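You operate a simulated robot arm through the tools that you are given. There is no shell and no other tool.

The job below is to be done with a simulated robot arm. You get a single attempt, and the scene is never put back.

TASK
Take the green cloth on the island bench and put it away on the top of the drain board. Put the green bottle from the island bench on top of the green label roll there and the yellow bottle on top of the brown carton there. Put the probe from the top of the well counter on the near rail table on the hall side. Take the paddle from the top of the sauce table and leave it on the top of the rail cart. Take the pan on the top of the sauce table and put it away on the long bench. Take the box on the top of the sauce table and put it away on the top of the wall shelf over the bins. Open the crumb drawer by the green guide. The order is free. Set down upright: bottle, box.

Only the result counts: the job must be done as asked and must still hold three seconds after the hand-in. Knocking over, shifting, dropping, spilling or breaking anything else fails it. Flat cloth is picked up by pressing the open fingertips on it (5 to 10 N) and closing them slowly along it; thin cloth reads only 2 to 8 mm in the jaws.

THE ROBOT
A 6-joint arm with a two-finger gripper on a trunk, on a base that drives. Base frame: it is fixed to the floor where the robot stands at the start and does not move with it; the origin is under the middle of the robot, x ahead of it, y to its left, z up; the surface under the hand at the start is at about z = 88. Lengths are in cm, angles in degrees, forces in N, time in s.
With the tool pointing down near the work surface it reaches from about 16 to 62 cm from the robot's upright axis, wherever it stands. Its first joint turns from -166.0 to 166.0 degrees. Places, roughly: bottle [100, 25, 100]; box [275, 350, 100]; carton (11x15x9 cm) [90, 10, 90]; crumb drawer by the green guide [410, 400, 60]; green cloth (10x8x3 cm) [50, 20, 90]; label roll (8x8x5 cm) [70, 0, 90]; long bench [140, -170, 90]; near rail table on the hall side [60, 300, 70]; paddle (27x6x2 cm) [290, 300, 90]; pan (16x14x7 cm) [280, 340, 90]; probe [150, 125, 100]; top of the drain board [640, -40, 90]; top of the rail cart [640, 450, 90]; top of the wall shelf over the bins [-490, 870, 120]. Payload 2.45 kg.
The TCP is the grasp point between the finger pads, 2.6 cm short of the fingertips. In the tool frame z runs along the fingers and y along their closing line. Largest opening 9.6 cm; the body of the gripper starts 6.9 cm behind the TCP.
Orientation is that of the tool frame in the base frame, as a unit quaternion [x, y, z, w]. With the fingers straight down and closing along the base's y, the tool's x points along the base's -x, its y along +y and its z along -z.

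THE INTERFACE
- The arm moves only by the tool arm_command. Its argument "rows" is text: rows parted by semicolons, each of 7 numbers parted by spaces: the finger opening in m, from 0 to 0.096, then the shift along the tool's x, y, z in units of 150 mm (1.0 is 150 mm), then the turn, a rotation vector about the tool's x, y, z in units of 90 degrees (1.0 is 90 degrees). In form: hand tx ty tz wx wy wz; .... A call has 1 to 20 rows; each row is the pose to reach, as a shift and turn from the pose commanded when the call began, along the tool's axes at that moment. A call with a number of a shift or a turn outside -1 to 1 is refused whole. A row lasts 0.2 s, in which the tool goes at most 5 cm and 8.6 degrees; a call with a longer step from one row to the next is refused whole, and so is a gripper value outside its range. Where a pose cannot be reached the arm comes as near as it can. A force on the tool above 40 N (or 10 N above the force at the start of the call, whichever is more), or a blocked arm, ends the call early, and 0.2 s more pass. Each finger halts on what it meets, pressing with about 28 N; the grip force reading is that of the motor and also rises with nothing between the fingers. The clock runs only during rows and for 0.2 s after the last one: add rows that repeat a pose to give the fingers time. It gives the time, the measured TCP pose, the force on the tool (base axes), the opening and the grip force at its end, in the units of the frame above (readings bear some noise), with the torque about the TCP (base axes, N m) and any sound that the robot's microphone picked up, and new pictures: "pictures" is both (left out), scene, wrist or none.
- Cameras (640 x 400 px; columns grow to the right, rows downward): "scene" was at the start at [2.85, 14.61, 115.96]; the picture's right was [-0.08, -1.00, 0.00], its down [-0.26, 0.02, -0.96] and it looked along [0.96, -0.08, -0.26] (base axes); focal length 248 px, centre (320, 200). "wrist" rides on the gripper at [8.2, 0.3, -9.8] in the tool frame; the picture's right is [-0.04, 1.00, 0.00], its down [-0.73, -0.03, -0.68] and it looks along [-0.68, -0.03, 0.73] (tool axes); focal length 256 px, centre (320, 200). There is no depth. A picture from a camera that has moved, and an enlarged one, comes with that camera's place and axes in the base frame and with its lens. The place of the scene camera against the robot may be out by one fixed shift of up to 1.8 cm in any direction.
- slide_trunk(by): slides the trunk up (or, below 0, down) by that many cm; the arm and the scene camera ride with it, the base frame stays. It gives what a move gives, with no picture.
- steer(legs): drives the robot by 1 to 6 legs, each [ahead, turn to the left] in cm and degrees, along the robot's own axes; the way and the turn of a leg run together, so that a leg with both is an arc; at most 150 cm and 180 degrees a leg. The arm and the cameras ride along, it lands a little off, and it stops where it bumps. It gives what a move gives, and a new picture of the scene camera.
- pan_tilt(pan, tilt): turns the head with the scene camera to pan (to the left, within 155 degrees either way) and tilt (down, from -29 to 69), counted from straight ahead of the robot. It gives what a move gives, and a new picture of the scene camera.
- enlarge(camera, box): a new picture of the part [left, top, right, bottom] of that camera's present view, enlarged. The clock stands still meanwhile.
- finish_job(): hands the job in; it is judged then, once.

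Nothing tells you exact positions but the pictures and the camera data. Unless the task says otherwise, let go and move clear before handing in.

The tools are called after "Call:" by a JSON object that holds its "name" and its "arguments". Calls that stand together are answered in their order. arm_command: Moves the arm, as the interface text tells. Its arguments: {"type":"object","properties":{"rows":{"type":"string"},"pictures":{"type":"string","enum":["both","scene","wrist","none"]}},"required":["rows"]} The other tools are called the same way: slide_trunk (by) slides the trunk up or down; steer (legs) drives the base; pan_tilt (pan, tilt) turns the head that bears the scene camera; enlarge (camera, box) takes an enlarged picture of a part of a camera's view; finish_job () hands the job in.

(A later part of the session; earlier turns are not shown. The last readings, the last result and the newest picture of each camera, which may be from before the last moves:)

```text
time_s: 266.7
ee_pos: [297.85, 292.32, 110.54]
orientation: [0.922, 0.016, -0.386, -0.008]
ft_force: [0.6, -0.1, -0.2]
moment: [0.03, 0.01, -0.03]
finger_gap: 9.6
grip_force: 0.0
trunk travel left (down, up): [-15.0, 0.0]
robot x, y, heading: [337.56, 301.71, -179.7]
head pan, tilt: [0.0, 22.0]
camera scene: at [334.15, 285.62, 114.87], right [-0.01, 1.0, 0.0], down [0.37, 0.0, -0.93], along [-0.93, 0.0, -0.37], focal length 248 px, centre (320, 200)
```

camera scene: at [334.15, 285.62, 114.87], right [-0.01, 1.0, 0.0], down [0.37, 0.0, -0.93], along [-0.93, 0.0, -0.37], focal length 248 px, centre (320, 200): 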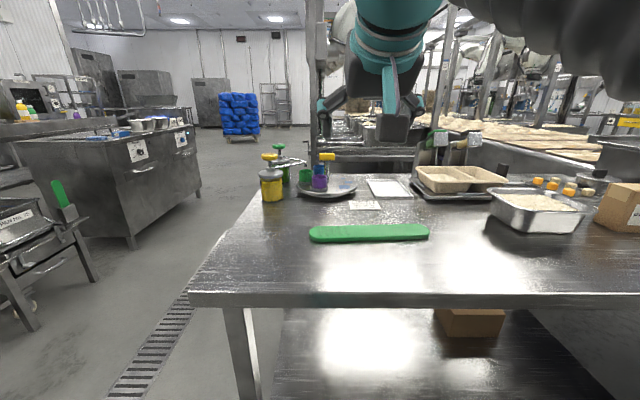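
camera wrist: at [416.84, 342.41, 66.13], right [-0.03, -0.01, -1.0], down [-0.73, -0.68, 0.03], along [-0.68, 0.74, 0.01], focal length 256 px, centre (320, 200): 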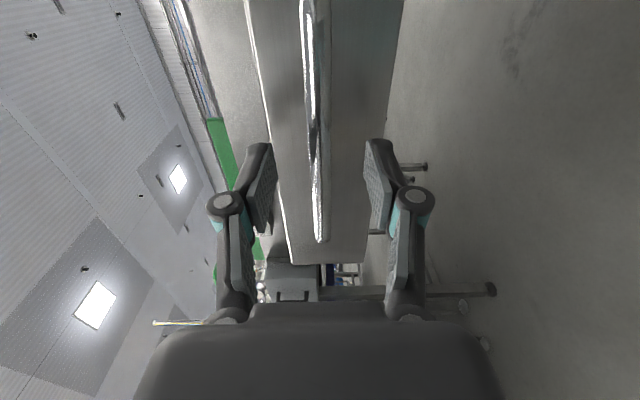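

The green paddle lies along y, centred near (286, 296). I will bring the hand straight down above it, then look with the wrist camera.

Call:
{"name": "arm_command", "arguments": {"rows": "0.096 0.027 -0.039 0.164 0 0.084 0; 0.096 0.054 -0.079 0.328 0 0.169 0; 0.096 0.081 -0.118 0.492 0 0.253 0; 0.096 0.108 -0.157 0.656 0 0.337 0; 0.096 0.135 -0.197 0.82 0 0.422 0; 0.096 0.162 -0.236 0.984 0 0.506 0; 0.096 0.162 -0.236 0.984 0 0.506 0", "pictures": "wrist"}}

```text
time_s: 268.3
ee_pos: [289.16, 296.25, 98.6]
orientation: [1.0, 0.01, 0.002, -0.013]
ft_force: [0.4, -1.1, 0.3]
moment: [-0.03, 0.0, -0.01]
finger_gap: 9.63
grip_force: 0.0
trunk travel left (down, up): [-15.0, 0.0]
robot x, y, heading: [337.91, 301.65, -179.7]
head pan, tilt: [0.0, 22.0]
camera wrist: at [297.19, 295.75, 108.42], right [-0.02, -1.0, -0.03], down [-0.74, 0.0, 0.68], along [-0.68, 0.03, -0.73], focal length 256 px, centre (320, 200)
```

wrist: 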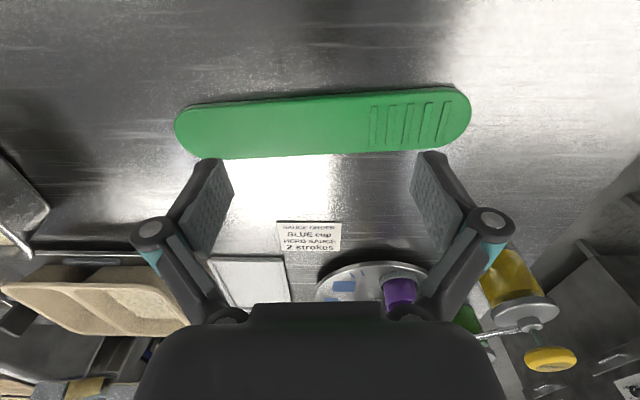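

The paddle's centre is at (286.5, 296.7), turned 3.4°. I will yaw the hand 92° over it.

Call:
{"name": "arm_command", "arguments": {"rows": "0.096 -0.03 -0.006 0.02 0 0 -0.085; 0.096 -0.06 -0.012 0.02 0 0 -0.171; 0.096 -0.09 -0.017 0.02 0 0 -0.256; 0.096 -0.12 -0.023 0.02 0 0 -0.341; 0.096 -0.15 -0.028 0.02 0 0 -0.427; 0.096 -0.179 -0.034 0.02 0 0 -0.512; 0.096 -0.179 -0.034 0.02 0 0 -0.512", "pictures": "none"}}

Call:
{"name": "arm_command", "arguments": {"rows": "0.096 0 0 0 0 0 -0.085; 0.096 0 0 0 0 0 -0.171; 0.096 0 0 0 0 0 -0.256; 0.096 0 0 0 0 0 -0.341; 0.096 0 0 0 0 0 -0.427; 0.096 0 0 0 0 0 -0.512; 0.096 0 0 0 0 0 -0.512", "pictures": "both"}}

```text
time_s: 269.9
ee_pos: [286.35, 296.57, 98.29]
orientation: [0.916, 0.401, 0.006, -0.012]
ft_force: [0.6, -0.5, -1.3]
moment: [-0.02, 0.02, 0.01]
finger_gap: 9.61
grip_force: 0.0
trunk travel left (down, up): [-15.0, 0.0]
robot x, y, heading: [338.05, 302.0, -179.6]
head pan, tilt: [0.0, 22.0]
```

```text
time_s: 271.5
ee_pos: [286.28, 296.61, 98.26]
orientation: [0.685, 0.728, 0.011, -0.011]
ft_force: [-0.9, 0.2, -0.3]
moment: [-0.01, 0.01, -0.03]
finger_gap: 9.61
grip_force: 0.0
trunk travel left (down, up): [-15.0, 0.0]
robot x, y, heading: [338.1, 301.64, -179.7]
head pan, tilt: [0.0, 22.0]
camera scene: at [334.15, 285.62, 114.87], right [-0.01, 1.0, 0.0], down [0.37, 0.0, -0.93], along [-0.93, 0.0, -0.37], focal length 248 px, centre (320, 200)
camera wrist: at [286.11, 304.38, 108.18], right [1.0, 0.02, 0.0], down [0.01, -0.75, 0.66], along [0.01, -0.66, -0.75], focal length 256 px, centre (320, 200)
```

scene: 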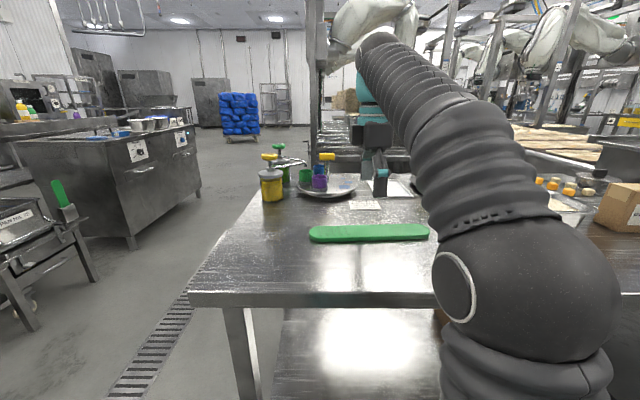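
wrist: 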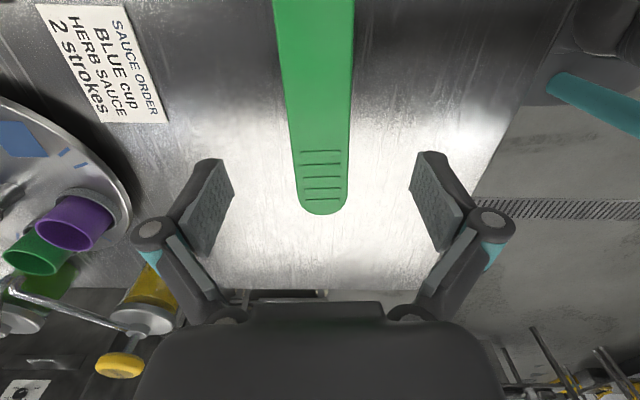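

The paddle is well aligned under the hand. I will lower the open fingers on either side of it, slowly near the table.

Call:
{"name": "arm_command", "arguments": {"rows": "0.096 -0.005 0 0.2 0 0 0; 0.096 -0.01 0 0.4 0 0 0; 0.096 -0.019 0 0.58 0 0 0; 0.096 -0.019 0 0.617 0 0 0; 0.096 -0.019 0 0.617 0 0 0", "pictures": "both"}}

```text
time_s: 272.7
ee_pos: [286.36, 296.46, 88.83]
orientation: [0.687, 0.727, 0.01, -0.008]
ft_force: [0.5, -0.9, -0.2]
moment: [0.0, -0.01, 0.01]
finger_gap: 9.6
grip_force: 0.1
trunk travel left (down, up): [-15.0, 0.0]
robot x, y, heading: [338.08, 302.22, -179.6]
head pan, tilt: [0.0, 22.0]
camera scene: at [334.15, 285.62, 114.87], right [-0.01, 1.0, 0.0], down [0.37, 0.0, -0.93], along [-0.93, 0.0, -0.37], focal length 248 px, centre (320, 200)
camera wrist: at [286.17, 304.36, 98.82], right [1.0, 0.02, 0.0], down [0.01, -0.75, 0.66], along [0.01, -0.66, -0.75], focal length 256 px, centre (320, 200)
```

scene: 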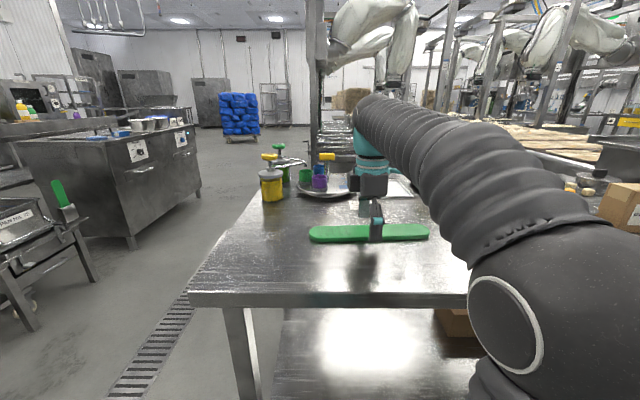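
wrist: 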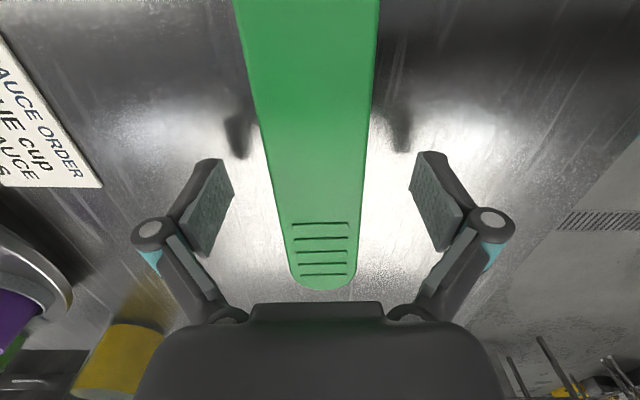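

Nearly there. I will lower slowly until the tips are just above the table or touch it.

Call:
{"name": "arm_command", "arguments": {"rows": "0.096 0 0 0.02 0 0 0; 0.096 0 0 0.04 0 0 0; 0.096 0 0 0.06 0 0 0; 0.096 0 0 0.075 0 0 0; 0.096 0 0 0.075 0 0 0", "pictures": "none"}}

```text
time_s: 273.9
ee_pos: [286.31, 296.39, 87.88]
orientation: [0.686, 0.728, 0.011, -0.009]
ft_force: [-0.4, 0.2, 0.5]
moment: [0.0, 0.02, 0.0]
finger_gap: 9.6
grip_force: 0.0
trunk travel left (down, up): [-15.0, 0.0]
robot x, y, heading: [337.86, 301.82, -179.7]
head pan, tilt: [0.0, 22.0]
```

Call:
{"name": "arm_command", "arguments": {"rows": "0.096 0 0 0.01 0 0 0; 0.096 0 0 0.02 0 0 0; 0.096 0 0 0.03 0 0 0; 0.096 0 0 0.03 0 0 0", "pictures": "none"}}

Call:
{"name": "enlarge", "arguments": {"camera": "scene", "box": [290, 170, 450, 270]}}

```text
time_s: 274.9
ee_pos: [286.36, 296.33, 87.47]
orientation: [0.686, 0.727, 0.01, -0.009]
ft_force: [0.1, 0.2, 0.0]
moment: [0.03, 0.0, -0.06]
finger_gap: 9.59
grip_force: 0.0
trunk travel left (down, up): [-15.0, 0.0]
robot x, y, heading: [337.76, 301.95, -179.9]
head pan, tilt: [0.0, 22.0]
```

```text
4.00 times, centred on (370, 220) of scene
camera zoom: at [334.15, 285.62, 114.87], right [-0.01, 1.0, 0.0], down [0.37, 0.0, -0.93], along [-0.93, 0.0, -0.37], focal length 992 px, centre (120, 120)
```

zoom: 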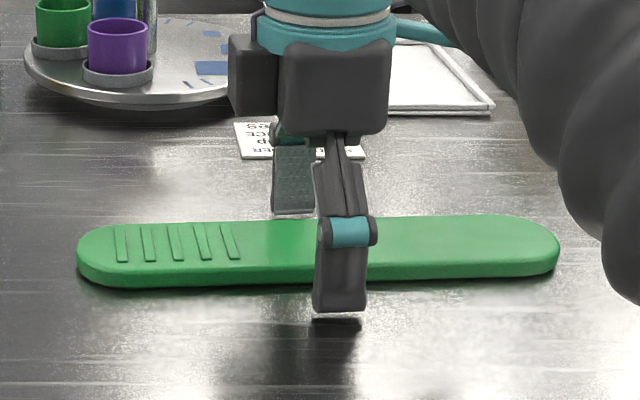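

The tips are just above the table on both sides of the paddle. I will close.

Call:
{"name": "arm_command", "arguments": {"rows": "0.085 0 0 0 0 0 0; 0.075 0 0 0 0 0 0; 0.065 0 0 0 0 0 0; 0.055 0 0 0 0 0 0; 0.045 0 0 0 0 0 0; 0.035 0 0 0 0 0 0; 0.03 0 0 0 0 0 0; 0.03 0 0 0 0 0 0", "pictures": "none"}}

Call:
{"name": "arm_command", "arguments": {"rows": "0.03 0 0 -0.05 0 0 0; 0.03 0 0 -0.15 0 0 0; 0.03 0 0 -0.3 0 0 0; 0.03 0 0 -0.5 0 0 0; 0.03 0 0 -0.72 0 0 0; 0.03 0 0 -0.72 0 0 0", "pictures": "both"}}

```text
time_s: 275.6
ee_pos: [286.88, 296.51, 88.43]
orientation: [0.686, 0.728, 0.005, -0.011]
ft_force: [19.7, 0.3, 49.7]
moment: [-0.47, -1.57, 0.19]
finger_gap: 5.44
grip_force: 44.9
trunk travel left (down, up): [-15.0, 0.0]
robot x, y, heading: [338.15, 301.49, -179.8]
head pan, tilt: [0.0, 22.0]
stopped in row 3: the force on the tool passed its limit at 46 N (the readings are from after the stop); the commanded pose is now the measured one
```

```text
time_s: 277.0
ee_pos: [286.78, 296.27, 98.55]
orientation: [0.685, 0.728, 0.009, -0.009]
ft_force: [-0.4, -0.6, -1.2]
moment: [0.0, 0.01, 0.02]
finger_gap: 5.42
grip_force: 28.0
trunk travel left (down, up): [-15.0, 0.0]
robot x, y, heading: [337.9, 301.85, -179.8]
head pan, tilt: [0.0, 22.0]
camera scene: at [334.16, 285.62, 114.87], right [-0.01, 1.0, 0.0], down [0.37, 0.0, -0.93], along [-0.93, 0.0, -0.37], focal length 248 px, centre (320, 200)
camera wrist: at [286.54, 304.11, 108.5], right [1.0, 0.02, 0.0], down [0.01, -0.75, 0.66], along [0.01, -0.66, -0.75], focal length 256 px, centre (320, 200)
```

scene: 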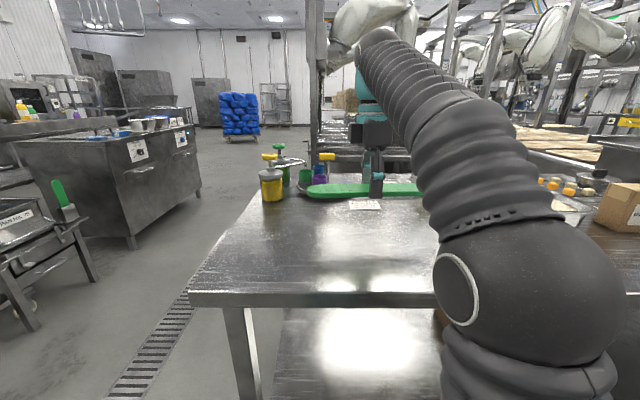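
wrist: 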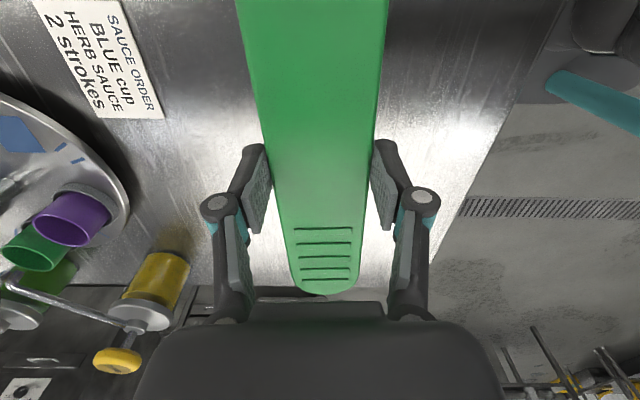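

The paddle came up with the hand and is held at 5.4 cm; closing pressed the tips on the table briefly, so I will leave more height next time. I will pull it in toward the robot.

Call:
{"name": "arm_command", "arguments": {"rows": "0.03 0 0.22 -0.01 0 0 0; 0.03 0 0.44 -0.02 0 0 0; 0.03 0 0.66 -0.03 0 0 0; 0.03 0 0.86 -0.03 0 0 0; 0.03 0 0.86 -0.03 0 0 0", "pictures": "scene"}}

```text
time_s: 278.2
ee_pos: [299.54, 296.82, 99.01]
orientation: [0.686, 0.727, 0.009, -0.01]
ft_force: [0.5, -0.1, -0.3]
moment: [0.01, 0.01, 0.01]
finger_gap: 5.44
grip_force: 27.9
trunk travel left (down, up): [-15.0, 0.0]
robot x, y, heading: [337.94, 301.85, -179.6]
head pan, tilt: [0.0, 22.0]
camera scene: at [334.15, 285.62, 114.87], right [-0.01, 1.0, 0.0], down [0.37, 0.0, -0.93], along [-0.93, 0.0, -0.37], focal length 248 px, centre (320, 200)
```

scene: 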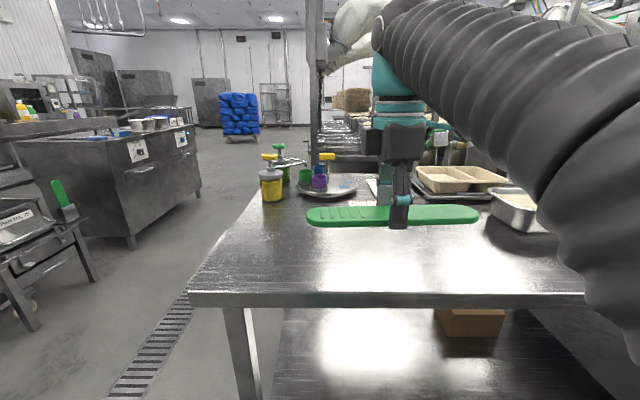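

The table looks undisturbed. I will back off, turn round and drive east toward the rail cart.

Call:
{"name": "steer", "arguments": {"legs": [[-30, 0], [0, 179], [125, 0], [0, 38]]}}

Call:
{"name": "pan_tilt", "arguments": {"pan": 0, "tilt": 15}}

```text
time_s: 295.2
ee_pos: [521.97, 321.42, 99.05]
orientation: [0.899, -0.438, 0.012, 0.006]
ft_force: [1.0, 0.1, -1.4]
moment: [-0.02, -0.03, -0.02]
finger_gap: 5.43
grip_force: 28.4
trunk travel left (down, up): [-15.0, 0.0]
robot x, y, heading: [493.31, 295.21, 34.8]
head pan, tilt: [0.0, 22.0]
camera scene: at [486.55, 309.91, 114.87], right [0.57, -0.82, 0.0], down [-0.31, -0.21, -0.93], along [0.76, 0.53, -0.37], focal length 248 px, centre (320, 200)
```

scene: 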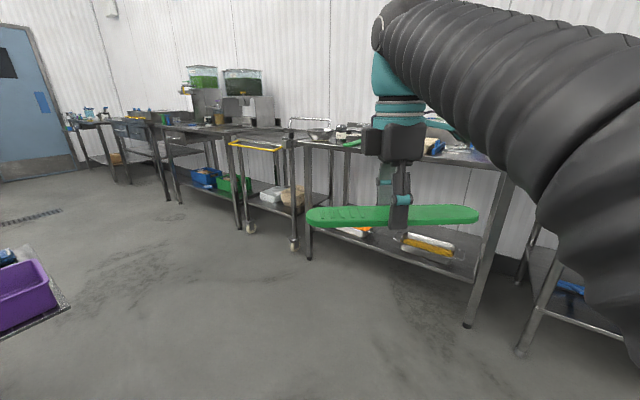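

```text
time_s: 295.9
ee_pos: [522.01, 321.45, 99.01]
orientation: [0.899, -0.439, 0.012, 0.006]
ft_force: [0.3, -0.8, -1.7]
moment: [-0.02, 0.0, 0.05]
finger_gap: 5.44
grip_force: 28.1
trunk travel left (down, up): [-15.0, 0.0]
robot x, y, heading: [493.07, 295.19, 35.0]
head pan, tilt: [0.0, 15.0]
camera scene: at [486.6, 309.94, 116.0], right [0.57, -0.82, 0.0], down [-0.21, -0.15, -0.97], along [0.79, 0.55, -0.26], focal length 248 px, centre (320, 200)
```

scene: 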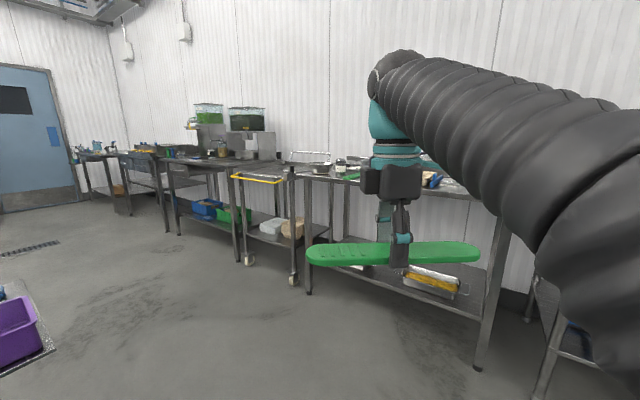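

The cart's front casters are at about (614, 425) and (614, 479). I will drive to face it squarely from the west.

Call:
{"name": "steer", "arguments": {"legs": [[0, 32], [150, 0], [7, 0], [0, -67]]}}

Call:
{"name": "pan_tilt", "arguments": {"pan": 0, "tilt": 20}}

```text
time_s: 308.3
ee_pos: [593.39, 443.52, 98.96]
orientation: [0.727, -0.686, 0.01, 0.009]
ft_force: [0.4, -0.2, 0.1]
moment: [0.01, -0.01, -0.04]
finger_gap: 5.44
grip_force: 28.0
trunk travel left (down, up): [-15.0, 0.0]
robot x, y, heading: [555.21, 438.13, 0.2]
head pan, tilt: [0.0, 15.0]
camera scene: at [557.97, 453.8, 116.01], right [0.0, -1.0, 0.0], down [-0.26, 0.0, -0.97], along [0.97, 0.0, -0.26], focal length 248 px, centre (320, 200)
```

scene: 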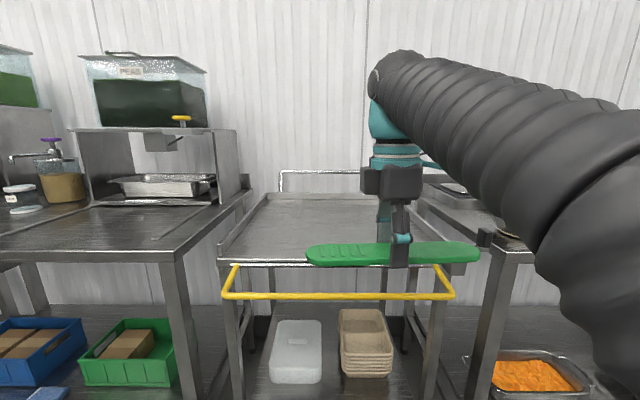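

```text
time_s: 309.0
ee_pos: [593.52, 443.41, 99.14]
orientation: [0.727, -0.687, 0.009, 0.009]
ft_force: [0.0, -0.4, -0.9]
moment: [0.01, -0.01, -0.01]
finger_gap: 5.45
grip_force: 28.5
trunk travel left (down, up): [-15.0, 0.0]
robot x, y, heading: [555.21, 438.58, 0.2]
head pan, tilt: [0.0, 20.0]
camera scene: at [557.94, 453.8, 115.2], right [0.0, -1.0, 0.0], down [-0.34, 0.0, -0.94], along [0.94, 0.0, -0.34], focal length 248 px, centre (320, 200)
```

scene: 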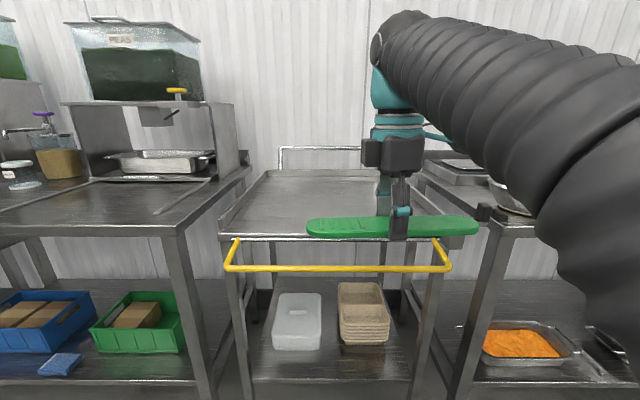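

The cart's top is empty, with the yellow handle sticking out toward me. I will advance carefully, keeping the base clear of the handle and casters.

Call:
{"name": "steer", "arguments": {"legs": [[14, 0]]}}

Call:
{"name": "enlarge", "arguments": {"camera": "scene", "box": [180, 130, 500, 330]}}

```text
time_s: 310.3
ee_pos: [607.18, 443.41, 98.97]
orientation: [0.726, -0.688, 0.01, 0.009]
ft_force: [-0.1, 0.2, -0.6]
moment: [0.0, 0.02, -0.01]
finger_gap: 5.43
grip_force: 28.0
trunk travel left (down, up): [-15.0, 0.0]
robot x, y, heading: [568.91, 438.47, 0.0]
head pan, tilt: [0.0, 20.0]
camera scene: at [571.82, 453.82, 115.19], right [0.0, -1.0, 0.0], down [-0.34, 0.0, -0.94], along [0.94, 0.0, -0.34], focal length 248 px, centre (320, 200)
```

scene: 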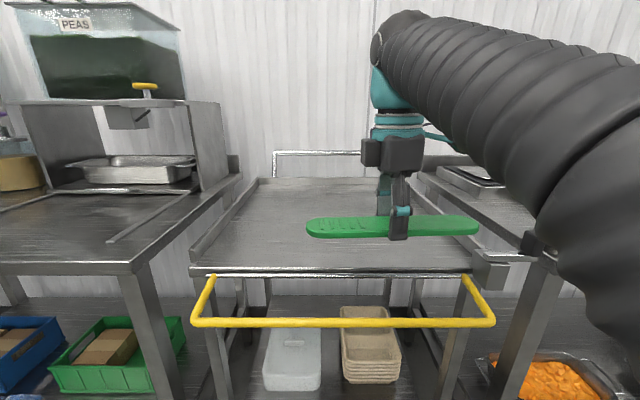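

```text
2.00 times, centred on (340, 230) of scene
camera zoom: at [571.82, 453.82, 115.19], right [0.0, -1.0, 0.0], down [-0.34, 0.0, -0.94], along [0.94, 0.0, -0.34], focal length 496 px, centre (280, 140)
```

zoom: 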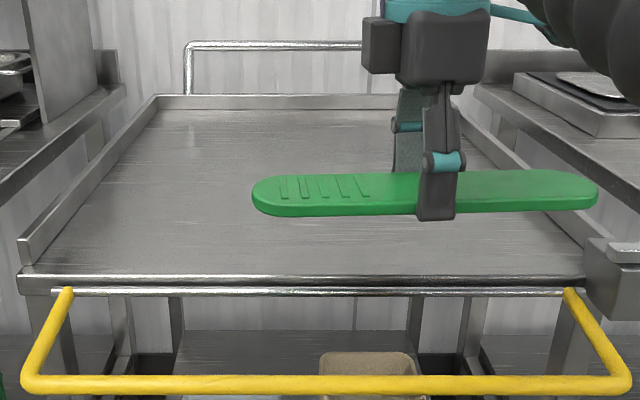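

The deck is at about z = 84, spanning x 614 to 674 and y 422 to 480, and it is clear. I will carry the paddle over its middle.

Call:
{"name": "arm_command", "arguments": {"rows": "0.03 -0.04 -0.22 0 0 0 0; 0.03 -0.08 -0.44 0 0 0 0; 0.03 -0.12 -0.66 0 0 0 0; 0.03 -0.154 -0.877 0 0 0 0; 0.03 -0.154 -0.877 0 0 0 0", "pictures": "none"}}

Call:
{"name": "arm_command", "arguments": {"rows": "0.03 -0.04 -0.24 0 0 0 0; 0.03 -0.09 -0.48 0.02 0 0 0; 0.03 -0.135 -0.73 0.2 0 0 0; 0.03 -0.135 -0.73 0.4 0 0 0; 0.03 -0.135 -0.73 0.5 0 0 0; 0.03 -0.135 -0.73 0.5 0 0 0", "pictures": "both"}}

Call:
{"name": "enlarge", "arguments": {"camera": "scene", "box": [180, 130, 500, 330]}}

```text
time_s: 311.5
ee_pos: [620.28, 446.61, 98.94]
orientation: [0.726, -0.688, 0.01, 0.009]
ft_force: [-0.1, 0.9, -1.8]
moment: [-0.01, -0.01, -0.01]
finger_gap: 5.42
grip_force: 28.0
trunk travel left (down, up): [-15.0, 0.0]
robot x, y, heading: [568.49, 438.67, -0.1]
head pan, tilt: [0.0, 20.0]
```

```text
time_s: 312.9
ee_pos: [631.17, 448.88, 91.44]
orientation: [0.725, -0.688, 0.01, 0.009]
ft_force: [-0.2, 0.4, -1.6]
moment: [-0.02, -0.03, -0.03]
finger_gap: 5.44
grip_force: 28.3
out of reach, approached as far as the arm can: row 1, 2, 3
trunk travel left (down, up): [-15.0, 0.0]
robot x, y, heading: [569.06, 438.37, -0.3]
head pan, tilt: [0.0, 20.0]
camera scene: at [571.83, 453.83, 115.19], right [0.0, -1.0, 0.0], down [-0.34, 0.0, -0.94], along [0.94, 0.0, -0.34], focal length 248 px, centre (320, 200)
camera wrist: at [631.32, 440.95, 101.39], right [-1.0, -0.01, 0.0], down [-0.01, 0.75, 0.66], along [-0.01, 0.66, -0.75], focal length 256 px, centre (320, 200)
```

scene: 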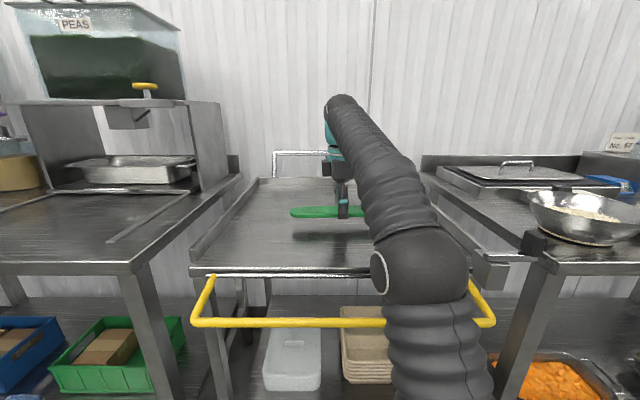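
wrist: 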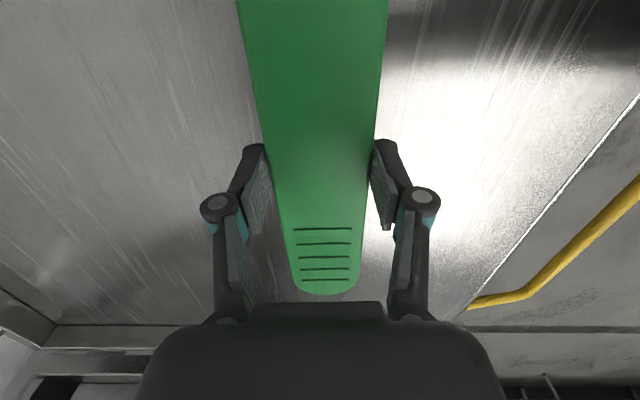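

```text
2.00 times, centred on (340, 230) of scene
camera zoom: at [571.83, 453.83, 115.19], right [0.0, -1.0, 0.0], down [-0.34, 0.0, -0.94], along [0.94, 0.0, -0.34], focal length 496 px, centre (280, 140)
```

zoom: 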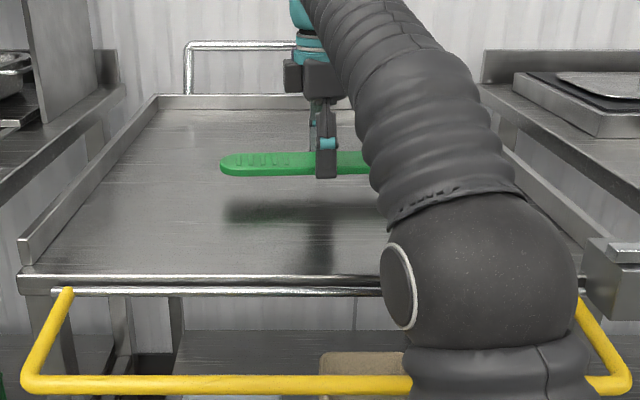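

The paddle is over the deck but the arm is near full stretch. I will bring it back 5 cm and lower gradually, watching the force.

Call:
{"name": "arm_command", "arguments": {"rows": "0.03 0.018 0.17 0 0 0 0; 0.03 0.018 0.333 0 0 0 0; 0.03 0.018 0.333 0.07 0 0 0; 0.03 0.018 0.333 0.14 0 0 0; 0.03 0.018 0.333 0.17 0 0 0; 0.03 0.018 0.333 0.17 0 0 0", "pictures": "none"}}

Call:
{"name": "enlarge", "arguments": {"camera": "scene", "box": [220, 170, 460, 320]}}

```text
time_s: 314.3
ee_pos: [626.14, 448.02, 88.87]
orientation: [0.726, -0.687, 0.01, 0.01]
ft_force: [0.0, 0.2, -0.6]
moment: [-0.01, -0.04, -0.01]
finger_gap: 5.45
grip_force: 27.7
trunk travel left (down, up): [-15.0, 0.0]
robot x, y, heading: [568.95, 438.3, -0.0]
head pan, tilt: [0.0, 20.0]
```

```text
2.67 times, centred on (340, 245) of scene
camera zoom: at [571.82, 453.83, 115.19], right [0.0, -1.0, 0.0], down [-0.34, 0.0, -0.94], along [0.94, 0.0, -0.34], focal length 661 px, centre (267, 80)
```

zoom: 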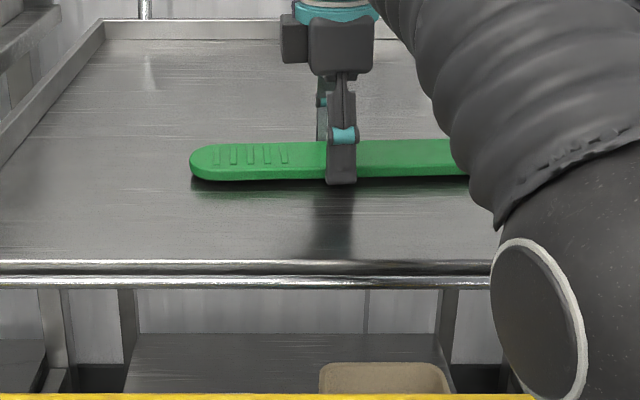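

About a centimetre left. I will lower in small steps.

Call:
{"name": "arm_command", "arguments": {"rows": "0.03 0 0 0.015 0 0 0; 0.03 0 0 0.03 0 0 0; 0.03 0 0 0.04 0 0 0; 0.03 0 0 0.04 0 0 0", "pictures": "none"}}

```text
time_s: 315.3
ee_pos: [626.08, 448.23, 88.36]
orientation: [0.726, -0.687, 0.009, 0.009]
ft_force: [5.0, 1.0, 16.1]
moment: [0.17, 0.38, -0.08]
finger_gap: 5.44
grip_force: 28.1
trunk travel left (down, up): [-15.0, 0.0]
robot x, y, heading: [569.08, 438.25, -0.0]
head pan, tilt: [0.0, 20.0]
```

It rests on the deck. I will ease off and open the fingers.

Call:
{"name": "arm_command", "arguments": {"rows": "0.03 0 0 -0.006 0 0 0; 0.057 0 0 -0.006 0 0 0; 0.065 0 0 -0.006 0 0 0; 0.08 0 0 -0.006 0 0 0; 0.096 0 0 -0.006 0 0 0; 0.096 0 0 -0.006 0 0 0", "pictures": "none"}}

Call:
{"name": "arm_command", "arguments": {"rows": "0.096 0 0 -0.1 0 0 0; 0.096 0 0 -0.25 0 0 0; 0.096 0 0 -0.45 0 0 0; 0.096 0 0 -0.66 0 0 0; 0.096 0 0 -0.66 0 0 0", "pictures": "both"}}

```text
time_s: 316.7
ee_pos: [626.12, 448.24, 88.49]
orientation: [0.726, -0.687, 0.01, 0.008]
ft_force: [0.3, -0.3, -0.7]
moment: [0.02, -0.03, 0.01]
finger_gap: 9.6
grip_force: 0.0
trunk travel left (down, up): [-15.0, 0.0]
robot x, y, heading: [568.77, 438.33, 0.1]
head pan, tilt: [0.0, 20.0]
```

```text
time_s: 317.9
ee_pos: [625.41, 448.27, 96.82]
orientation: [0.726, -0.688, 0.011, 0.008]
ft_force: [0.4, -0.3, 0.4]
moment: [-0.01, 0.02, -0.02]
finger_gap: 9.6
grip_force: 0.0
out of reach, approached as far as the arm can: row 4, 5
trunk travel left (down, up): [-15.0, 0.0]
robot x, y, heading: [568.88, 438.68, -0.2]
head pan, tilt: [0.0, 20.0]
camera scene: at [571.82, 453.83, 115.19], right [0.0, -1.0, 0.0], down [-0.34, 0.0, -0.94], along [0.94, 0.0, -0.34], focal length 248 px, centre (320, 200)
camera wrist: at [625.52, 440.4, 106.76], right [-1.0, -0.01, 0.0], down [-0.01, 0.75, 0.66], along [-0.01, 0.66, -0.75], focal length 256 px, centre (320, 200)
```

scene: 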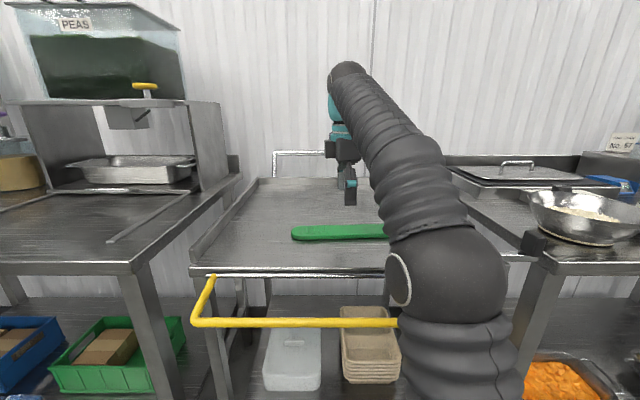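
wrist: 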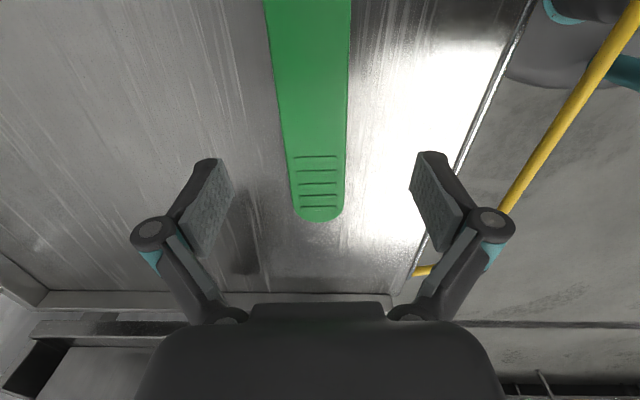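

The paddle is on the rail cart. I will pull the hand back and return it to the carrying posture.

Call:
{"name": "arm_command", "arguments": {"rows": "0.096 0.1 0.24 -0.014 0 0 0; 0.096 0.2 0.48 -0.028 0 0 0; 0.096 0.31 0.72 -0.042 0 0 0; 0.096 0.418 0.958 -0.056 0 0 0; 0.096 0.418 0.958 -0.056 0 0 0", "pictures": "none"}}

Call:
{"name": "arm_command", "arguments": {"rows": "0.096 0 0 0 0 0 0.09; 0.096 0 0 0 0 0 0.18; 0.096 0 0 0 0 0 0.27; 0.096 0 0 0 0 0 0.36; 0.096 0 0 0 0 0 0.45; 0.096 0 0 0 0 0 0.52; 0.096 0 0 0 0 0 0.52", "pictures": "none"}}

Call:
{"name": "arm_command", "arguments": {"rows": "0.096 0 0 0 0 0 0.09; 0.096 0 0 0 0 0 0.18; 0.096 0 0 0 0 0 0.27; 0.096 0 0 0 0 0 0.36; 0.096 0 0 0 0 0 0.45; 0.096 0 0 0 0 0 0.5; 0.096 0 0 0 0 0 0.5", "pictures": "none"}}

Call:
{"name": "arm_command", "arguments": {"rows": "0.096 0 0 0 0 -0.09 0; 0.096 0 0 0 0 -0.18 0; 0.096 0 0 0 0 -0.27 0; 0.096 0 0 0 0 -0.36 0; 0.096 0 0 0 0 -0.45 0; 0.096 0 0 0 0 -0.5 0; 0.096 0 0 -0.3 0 -0.5 0; 0.096 0.1 0 -0.6 0 -0.5 0; 0.096 0.1 0 -0.9 0 -0.5 0; 0.096 0.1 0 -0.9 0 -0.5 0", "pictures": "scene"}}

```text
time_s: 319.1
ee_pos: [611.23, 441.21, 97.81]
orientation: [0.726, -0.688, 0.01, 0.009]
ft_force: [-0.4, -0.5, 0.2]
moment: [0.0, 0.04, -0.01]
finger_gap: 9.58
grip_force: 0.0
trunk travel left (down, up): [-15.0, 0.0]
robot x, y, heading: [568.84, 438.56, -0.1]
head pan, tilt: [0.0, 20.0]
```

```text
time_s: 320.7
ee_pos: [611.38, 441.27, 97.89]
orientation: [-0.391, 0.92, -0.012, -0.004]
ft_force: [-0.6, -0.5, 0.6]
moment: [-0.03, 0.02, 0.0]
finger_gap: 9.59
grip_force: 0.1
trunk travel left (down, up): [-15.0, 0.0]
robot x, y, heading: [569.14, 438.7, 0.3]
head pan, tilt: [0.0, 20.0]
```

```text
time_s: 322.3
ee_pos: [611.49, 441.31, 97.86]
orientation: [-0.011, 1.0, -0.014, 0.001]
ft_force: [0.6, -0.4, -0.5]
moment: [0.03, 0.0, 0.02]
finger_gap: 9.6
grip_force: 0.0
trunk travel left (down, up): [-15.0, 0.0]
robot x, y, heading: [568.74, 438.24, 0.1]
head pan, tilt: [0.0, 20.0]
```

```text
time_s: 324.5
ee_pos: [610.17, 441.73, 111.33]
orientation: [-0.017, 0.924, -0.007, 0.383]
ft_force: [-0.6, 0.2, 0.3]
moment: [-0.02, -0.03, -0.03]
finger_gap: 9.6
grip_force: 0.1
trunk travel left (down, up): [-15.0, 0.0]
robot x, y, heading: [569.1, 438.48, -0.2]
head pan, tilt: [0.0, 20.0]
camera scene: at [571.81, 453.82, 115.19], right [0.0, -1.0, 0.0], down [-0.34, 0.0, -0.94], along [0.94, 0.0, -0.34], focal length 248 px, centre (320, 200)
```

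scene: 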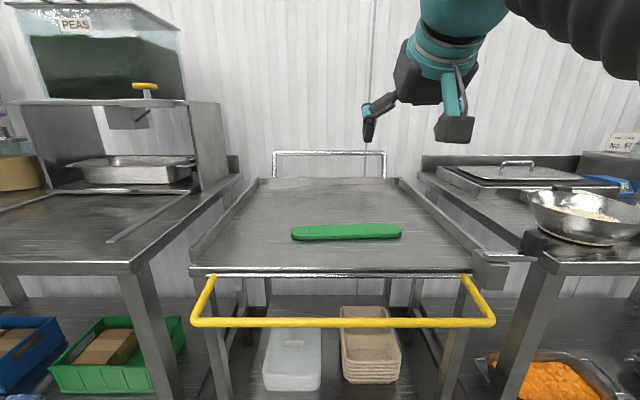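

The paddle lies on the cart. I will drive back to the sauce table, this time opposite the pan and the box.

Call:
{"name": "steer", "arguments": {"legs": [[-20, 0], [0, -112], [128, 0], [0, -68], [150, 0]]}}

Call:
{"name": "pan_tilt", "arguments": {"pan": -10, "tilt": 20}}

```text
time_s: 346.7
ee_pos: [314.89, 299.37, 111.36]
orientation: [0.922, 0.057, -0.383, 0.009]
ft_force: [0.0, 0.0, 0.2]
moment: [0.02, 0.0, -0.01]
finger_gap: 9.6
grip_force: 0.1
trunk travel left (down, up): [-15.0, 0.0]
robot x, y, heading: [355.97, 306.35, -174.8]
head pan, tilt: [0.0, 20.0]
camera scene: at [353.27, 289.9, 115.19], right [-0.09, 1.0, 0.0], down [0.34, 0.03, -0.94], along [-0.94, -0.08, -0.34], focal length 248 px, centre (320, 200)
```

scene: 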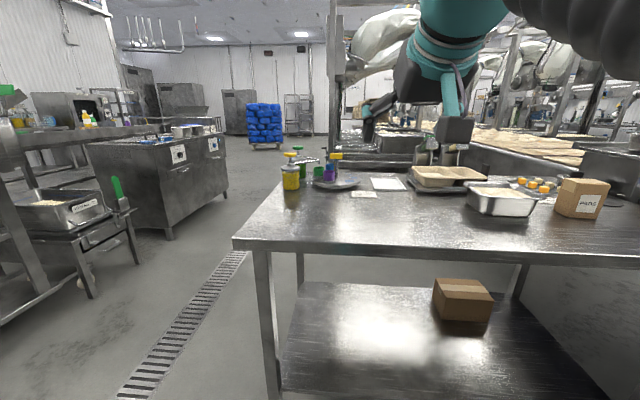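

```text
time_s: 347.4
ee_pos: [314.9, 299.44, 111.28]
orientation: [0.922, 0.058, -0.384, 0.01]
ft_force: [-0.1, 0.8, 0.2]
moment: [0.02, -0.01, -0.01]
finger_gap: 9.63
grip_force: 0.0
trunk travel left (down, up): [-15.0, 0.0]
robot x, y, heading: [355.77, 306.19, -174.7]
head pan, tilt: [-10.0, 20.0]
camera scene: at [353.26, 291.52, 115.19], right [0.08, 1.0, 0.0], down [0.34, -0.03, -0.94], along [-0.94, 0.08, -0.34], focal length 248 px, centre (320, 200)
```

scene: 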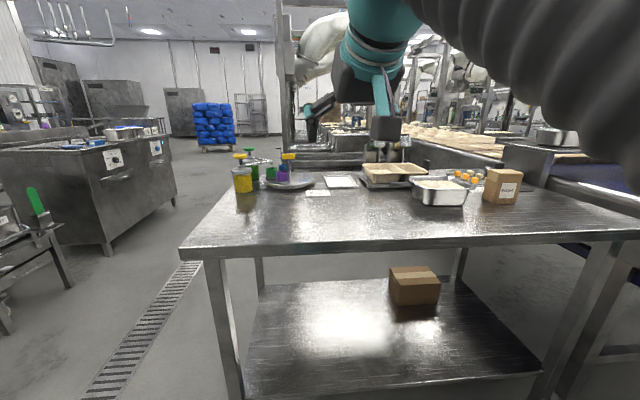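

I need to stand about 20 cm further north. I will back up, angle over, and square up again.

Call:
{"name": "steer", "arguments": {"legs": [[-32, 0], [0, -22], [56, 0], [0, 17]]}}

Call:
{"name": "enlarge", "arguments": {"camera": "scene", "box": [300, 130, 520, 270]}}

```text
time_s: 354.5
ee_pos: [293.75, 322.36, 111.31]
orientation: [0.924, 0.011, -0.383, -0.01]
ft_force: [-0.3, 0.6, 0.7]
moment: [0.0, 0.03, -0.01]
finger_gap: 9.57
grip_force: 0.1
trunk travel left (down, up): [-15.0, 0.0]
robot x, y, heading: [334.91, 325.07, 179.3]
head pan, tilt: [-10.0, 20.0]
camera scene: at [331.1, 310.74, 115.19], right [0.18, 0.98, 0.0], down [0.34, -0.06, -0.94], along [-0.92, 0.17, -0.34], focal length 248 px, centre (320, 200)
```

scene: 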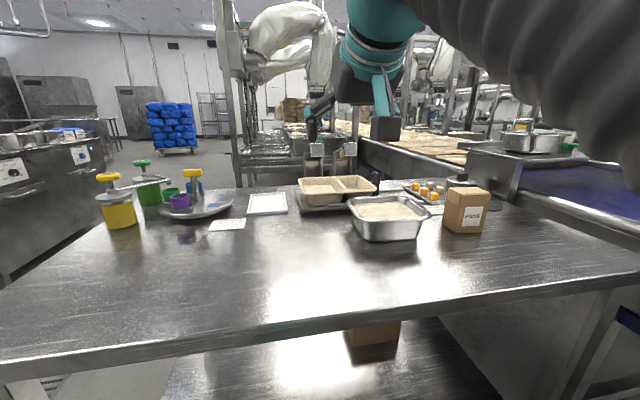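

```text
2.86 times, centred on (410, 200) of scene
camera zoom: at [331.1, 310.74, 115.19], right [0.18, 0.98, 0.0], down [0.34, -0.06, -0.94], along [-0.92, 0.17, -0.34], focal length 709 px, centre (63, 200)
```

zoom: 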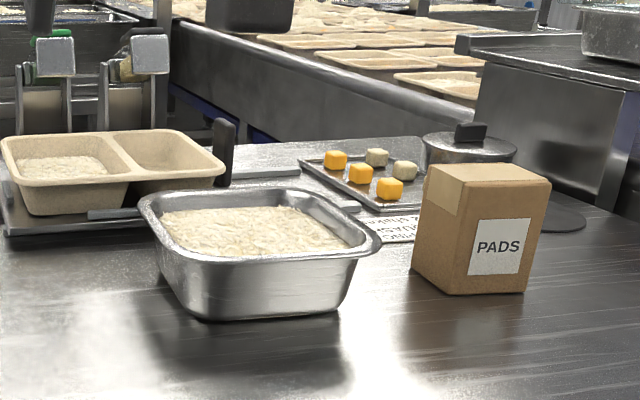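

I can see the steel pan of rice, rim about x 272.5 to 285.7 and y 328 to 344.6, and the PADS box beside it. I will bring the hand down in front of the pan to study its rim with the wrist camera.

Call:
{"name": "arm_command", "arguments": {"rows": "0.096 0.099 -0.136 0.108 0 0.083 0; 0.096 0.197 -0.273 0.216 0 0.167 0; 0.096 0.296 -0.409 0.324 0 0.25 0; 0.096 0.395 -0.545 0.432 0 0.333 0; 0.096 0.493 -0.682 0.54 0 0.417 0; 0.096 0.592 -0.818 0.648 0 0.5 0; 0.096 0.592 -0.818 0.648 0 0.5 0", "pictures": "both"}}

Call:
{"name": "enlarge", "arguments": {"camera": "wrist", "box": [200, 0, 480, 180]}}

```text
time_s: 356.1
ee_pos: [292.85, 334.92, 98.41]
orientation: [1.0, 0.007, 0.001, -0.012]
ft_force: [0.0, -0.4, 0.4]
moment: [0.01, -0.01, 0.01]
finger_gap: 9.61
grip_force: 0.0
trunk travel left (down, up): [-15.0, 0.0]
robot x, y, heading: [334.89, 325.06, 179.4]
head pan, tilt: [-10.0, 20.0]
camera scene: at [331.1, 310.75, 115.19], right [0.18, 0.98, 0.0], down [0.34, -0.06, -0.94], along [-0.92, 0.17, -0.34], focal length 248 px, centre (320, 200)
camera wrist: at [301.01, 334.43, 108.17], right [-0.03, -1.0, -0.03], down [-0.73, 0.0, 0.68], along [-0.68, 0.04, -0.73], focal length 256 px, centre (320, 200)
```

scene: 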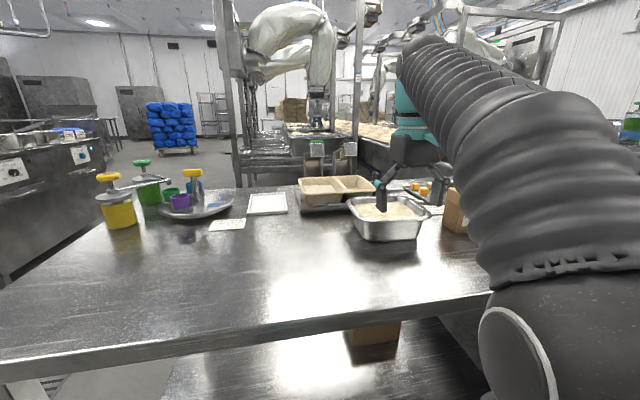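
wrist: 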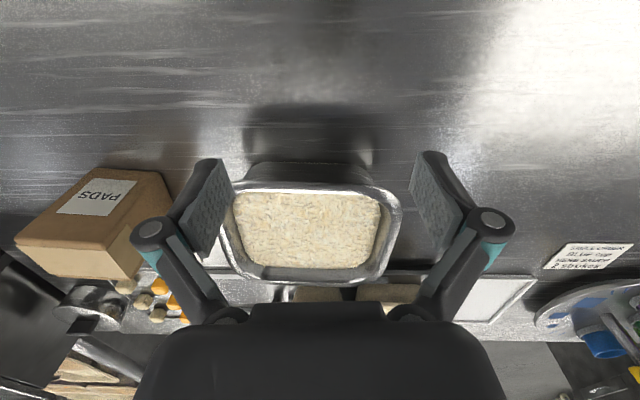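

```text
2.22 times, centred on (340, 90) of wrist
camera zoom: at [301.01, 334.43, 108.17], right [-0.03, -1.0, -0.03], down [-0.73, 0.0, 0.68], along [-0.68, 0.04, -0.73], focal length 569 px, centre (276, 444)
```

zoom: 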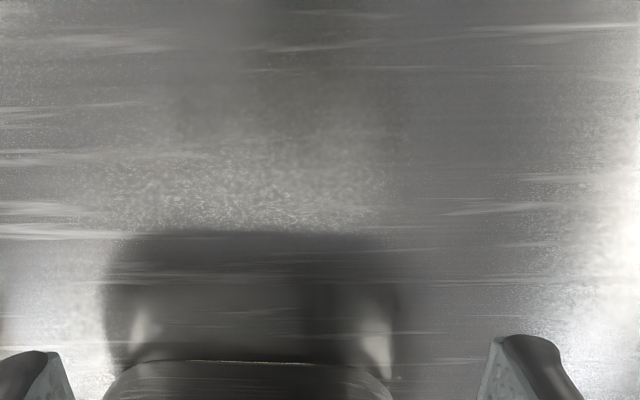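

The pan is about 15 by 16.7 cm with rice roughly 1.8 cm below the rim, so I can only pinch a wall. I will take the near wall at its middle, around (286.3, 336.3), and turn the hand so the fingers close along x.

Call:
{"name": "arm_command", "arguments": {"rows": "0.09 -0.07 -0.016 0 0 0 -0.081; 0.08 -0.145 -0.033 0 0 0 -0.162; 0.07 -0.217 -0.05 0 0 0 -0.243; 0.06 -0.29 -0.067 0 0 0 -0.324; 0.055 -0.362 -0.083 0 0 0 -0.405; 0.055 -0.435 -0.1 0 0 0 -0.486; 0.055 -0.435 -0.1 0 0 0 -0.486", "pictures": "none"}}

Call:
{"name": "arm_command", "arguments": {"rows": "0.055 0 0 0 0 0 -0.081; 0.055 0 0 0 0 0 -0.162; 0.055 0 0 0 0 0 -0.243; 0.055 0 0 0 0 0 -0.324; 0.055 0 0 0 0 0 -0.405; 0.055 0 0 0 0 0 -0.486; 0.055 0 0 0 0 0 -0.486", "pictures": "both"}}

Call:
{"name": "enlarge", "arguments": {"camera": "wrist", "box": [180, 40, 460, 215]}}

```text
time_s: 357.7
ee_pos: [286.45, 336.47, 98.52]
orientation: [0.925, 0.38, 0.004, -0.013]
ft_force: [0.0, 0.1, 0.0]
moment: [0.02, 0.04, 0.0]
finger_gap: 5.47
grip_force: 0.0
trunk travel left (down, up): [-15.0, 0.0]
robot x, y, heading: [334.66, 325.28, 179.6]
head pan, tilt: [-10.0, 20.0]
```

```text
time_s: 359.3
ee_pos: [286.41, 336.33, 98.52]
orientation: [0.717, 0.697, 0.009, -0.01]
ft_force: [-0.2, 0.9, 0.3]
moment: [0.01, -0.02, 0.01]
finger_gap: 5.5
grip_force: 0.1
trunk travel left (down, up): [-15.0, 0.0]
robot x, y, heading: [334.95, 325.04, 179.6]
head pan, tilt: [-10.0, 20.0]
camera scene: at [331.09, 310.75, 115.19], right [0.18, 0.98, 0.0], down [0.34, -0.06, -0.94], along [-0.92, 0.17, -0.34], focal length 248 px, centre (320, 200)
camera wrist: at [286.9, 344.2, 108.47], right [1.0, -0.07, 0.0], down [-0.05, -0.75, 0.66], along [-0.05, -0.66, -0.75], focal length 256 px, centre (320, 200)
```

scene: 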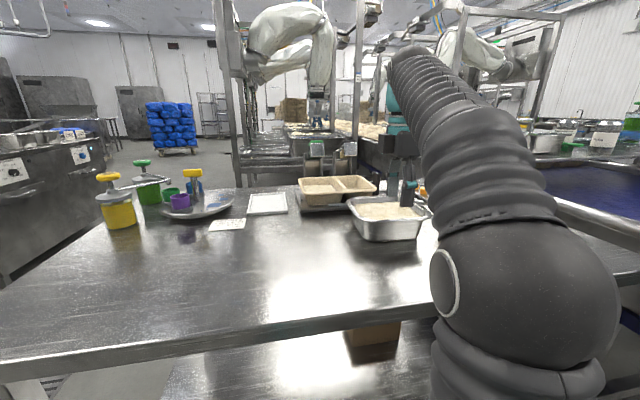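
wrist: 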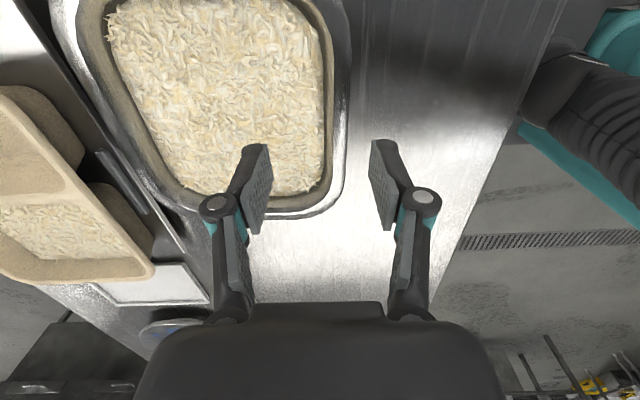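

```text
2.29 times, centred on (320, 128) of wrist
camera zoom: at [286.9, 344.2, 108.47], right [1.0, -0.07, 0.0], down [-0.05, -0.75, 0.66], along [-0.05, -0.66, -0.75], focal length 585 px, centre (320, 366)
```

zoom: 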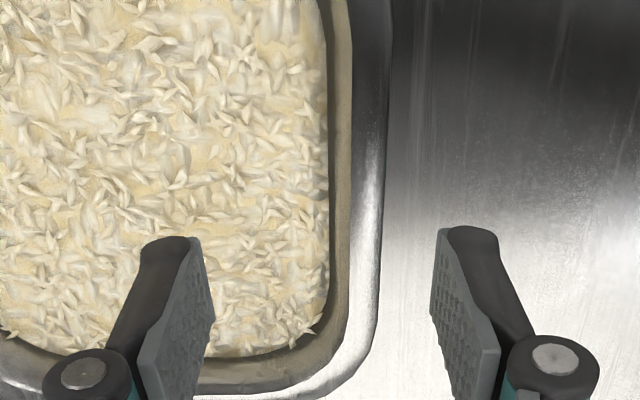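

The near wall's rim is at x of about 286.5 to 288.1, so its middle is near 287.4. I will shift 1 cm toward it and lower with the wall between the fingers, checking force.

Call:
{"name": "arm_command", "arguments": {"rows": "0.055 0 0.067 0 0 0 0; 0.055 0 0.067 0.1 0 0 0; 0.055 0 0.067 0.2 0 0 0; 0.055 0 0.067 0.28 0 0 0; 0.055 0 0.067 0.28 0 0 0", "pictures": "wrist"}}

Call:
{"name": "enlarge", "arguments": {"camera": "scene", "box": [330, 150, 490, 260]}}

```text
time_s: 360.5
ee_pos: [287.44, 336.37, 94.36]
orientation: [0.717, 0.697, 0.008, -0.01]
ft_force: [-0.7, -0.6, 0.1]
moment: [0.0, 0.01, -0.02]
finger_gap: 5.5
grip_force: 0.0
trunk travel left (down, up): [-15.0, 0.0]
robot x, y, heading: [335.13, 325.3, 179.4]
head pan, tilt: [-10.0, 20.0]
camera wrist: at [287.96, 344.26, 104.25], right [1.0, -0.07, 0.0], down [-0.05, -0.75, 0.66], along [-0.05, -0.66, -0.75], focal length 256 px, centre (320, 200)
```

wrist: 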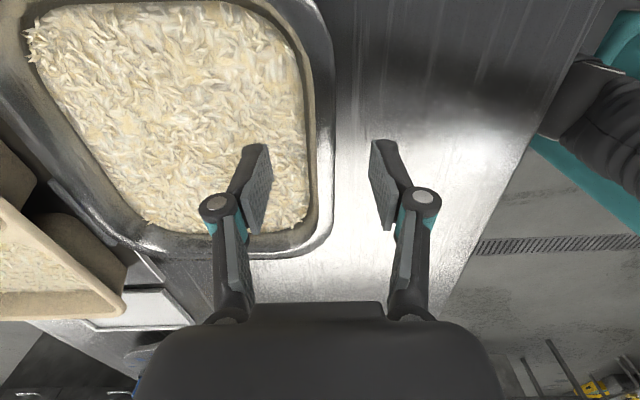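

```text
3.64 times, centred on (410, 205) of scene
camera zoom: at [331.09, 310.75, 115.19], right [0.18, 0.98, 0.0], down [0.34, -0.06, -0.94], along [-0.92, 0.17, -0.34], focal length 902 px, centre (-7, 182)
```

zoom: 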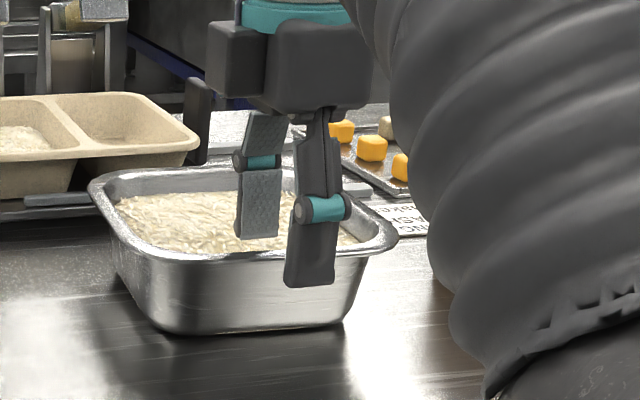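

The wall is centred between the fingers, the inner finger just above the rice. I will lower in small steps and check for resistance from the rice.

Call:
{"name": "arm_command", "arguments": {"rows": "0.055 0 0 0.02 0 0 0; 0.055 0 0 0.04 0 0 0; 0.055 0 0 0.06 0 0 0; 0.055 0 0 0.07 0 0 0; 0.055 0 0 0.07 0 0 0", "pictures": "none"}}

Call:
{"name": "enlarge", "arguments": {"camera": "scene", "box": [330, 150, 490, 260]}}

```text
time_s: 361.7
ee_pos: [287.34, 336.47, 93.25]
orientation: [0.717, 0.697, 0.008, -0.01]
ft_force: [0.3, 0.2, -0.7]
moment: [-0.01, 0.0, 0.02]
finger_gap: 5.54
grip_force: 0.1
trunk travel left (down, up): [-15.0, 0.0]
robot x, y, heading: [334.44, 325.2, 179.4]
head pan, tilt: [-10.0, 20.0]
```

```text
3.64 times, centred on (410, 205) of scene
camera zoom: at [331.1, 310.75, 115.19], right [0.18, 0.98, 0.0], down [0.34, -0.06, -0.94], along [-0.92, 0.17, -0.34], focal length 902 px, centre (-7, 182)
```

zoom: 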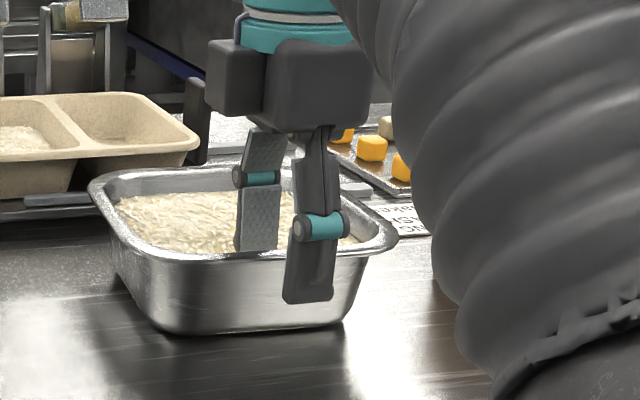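

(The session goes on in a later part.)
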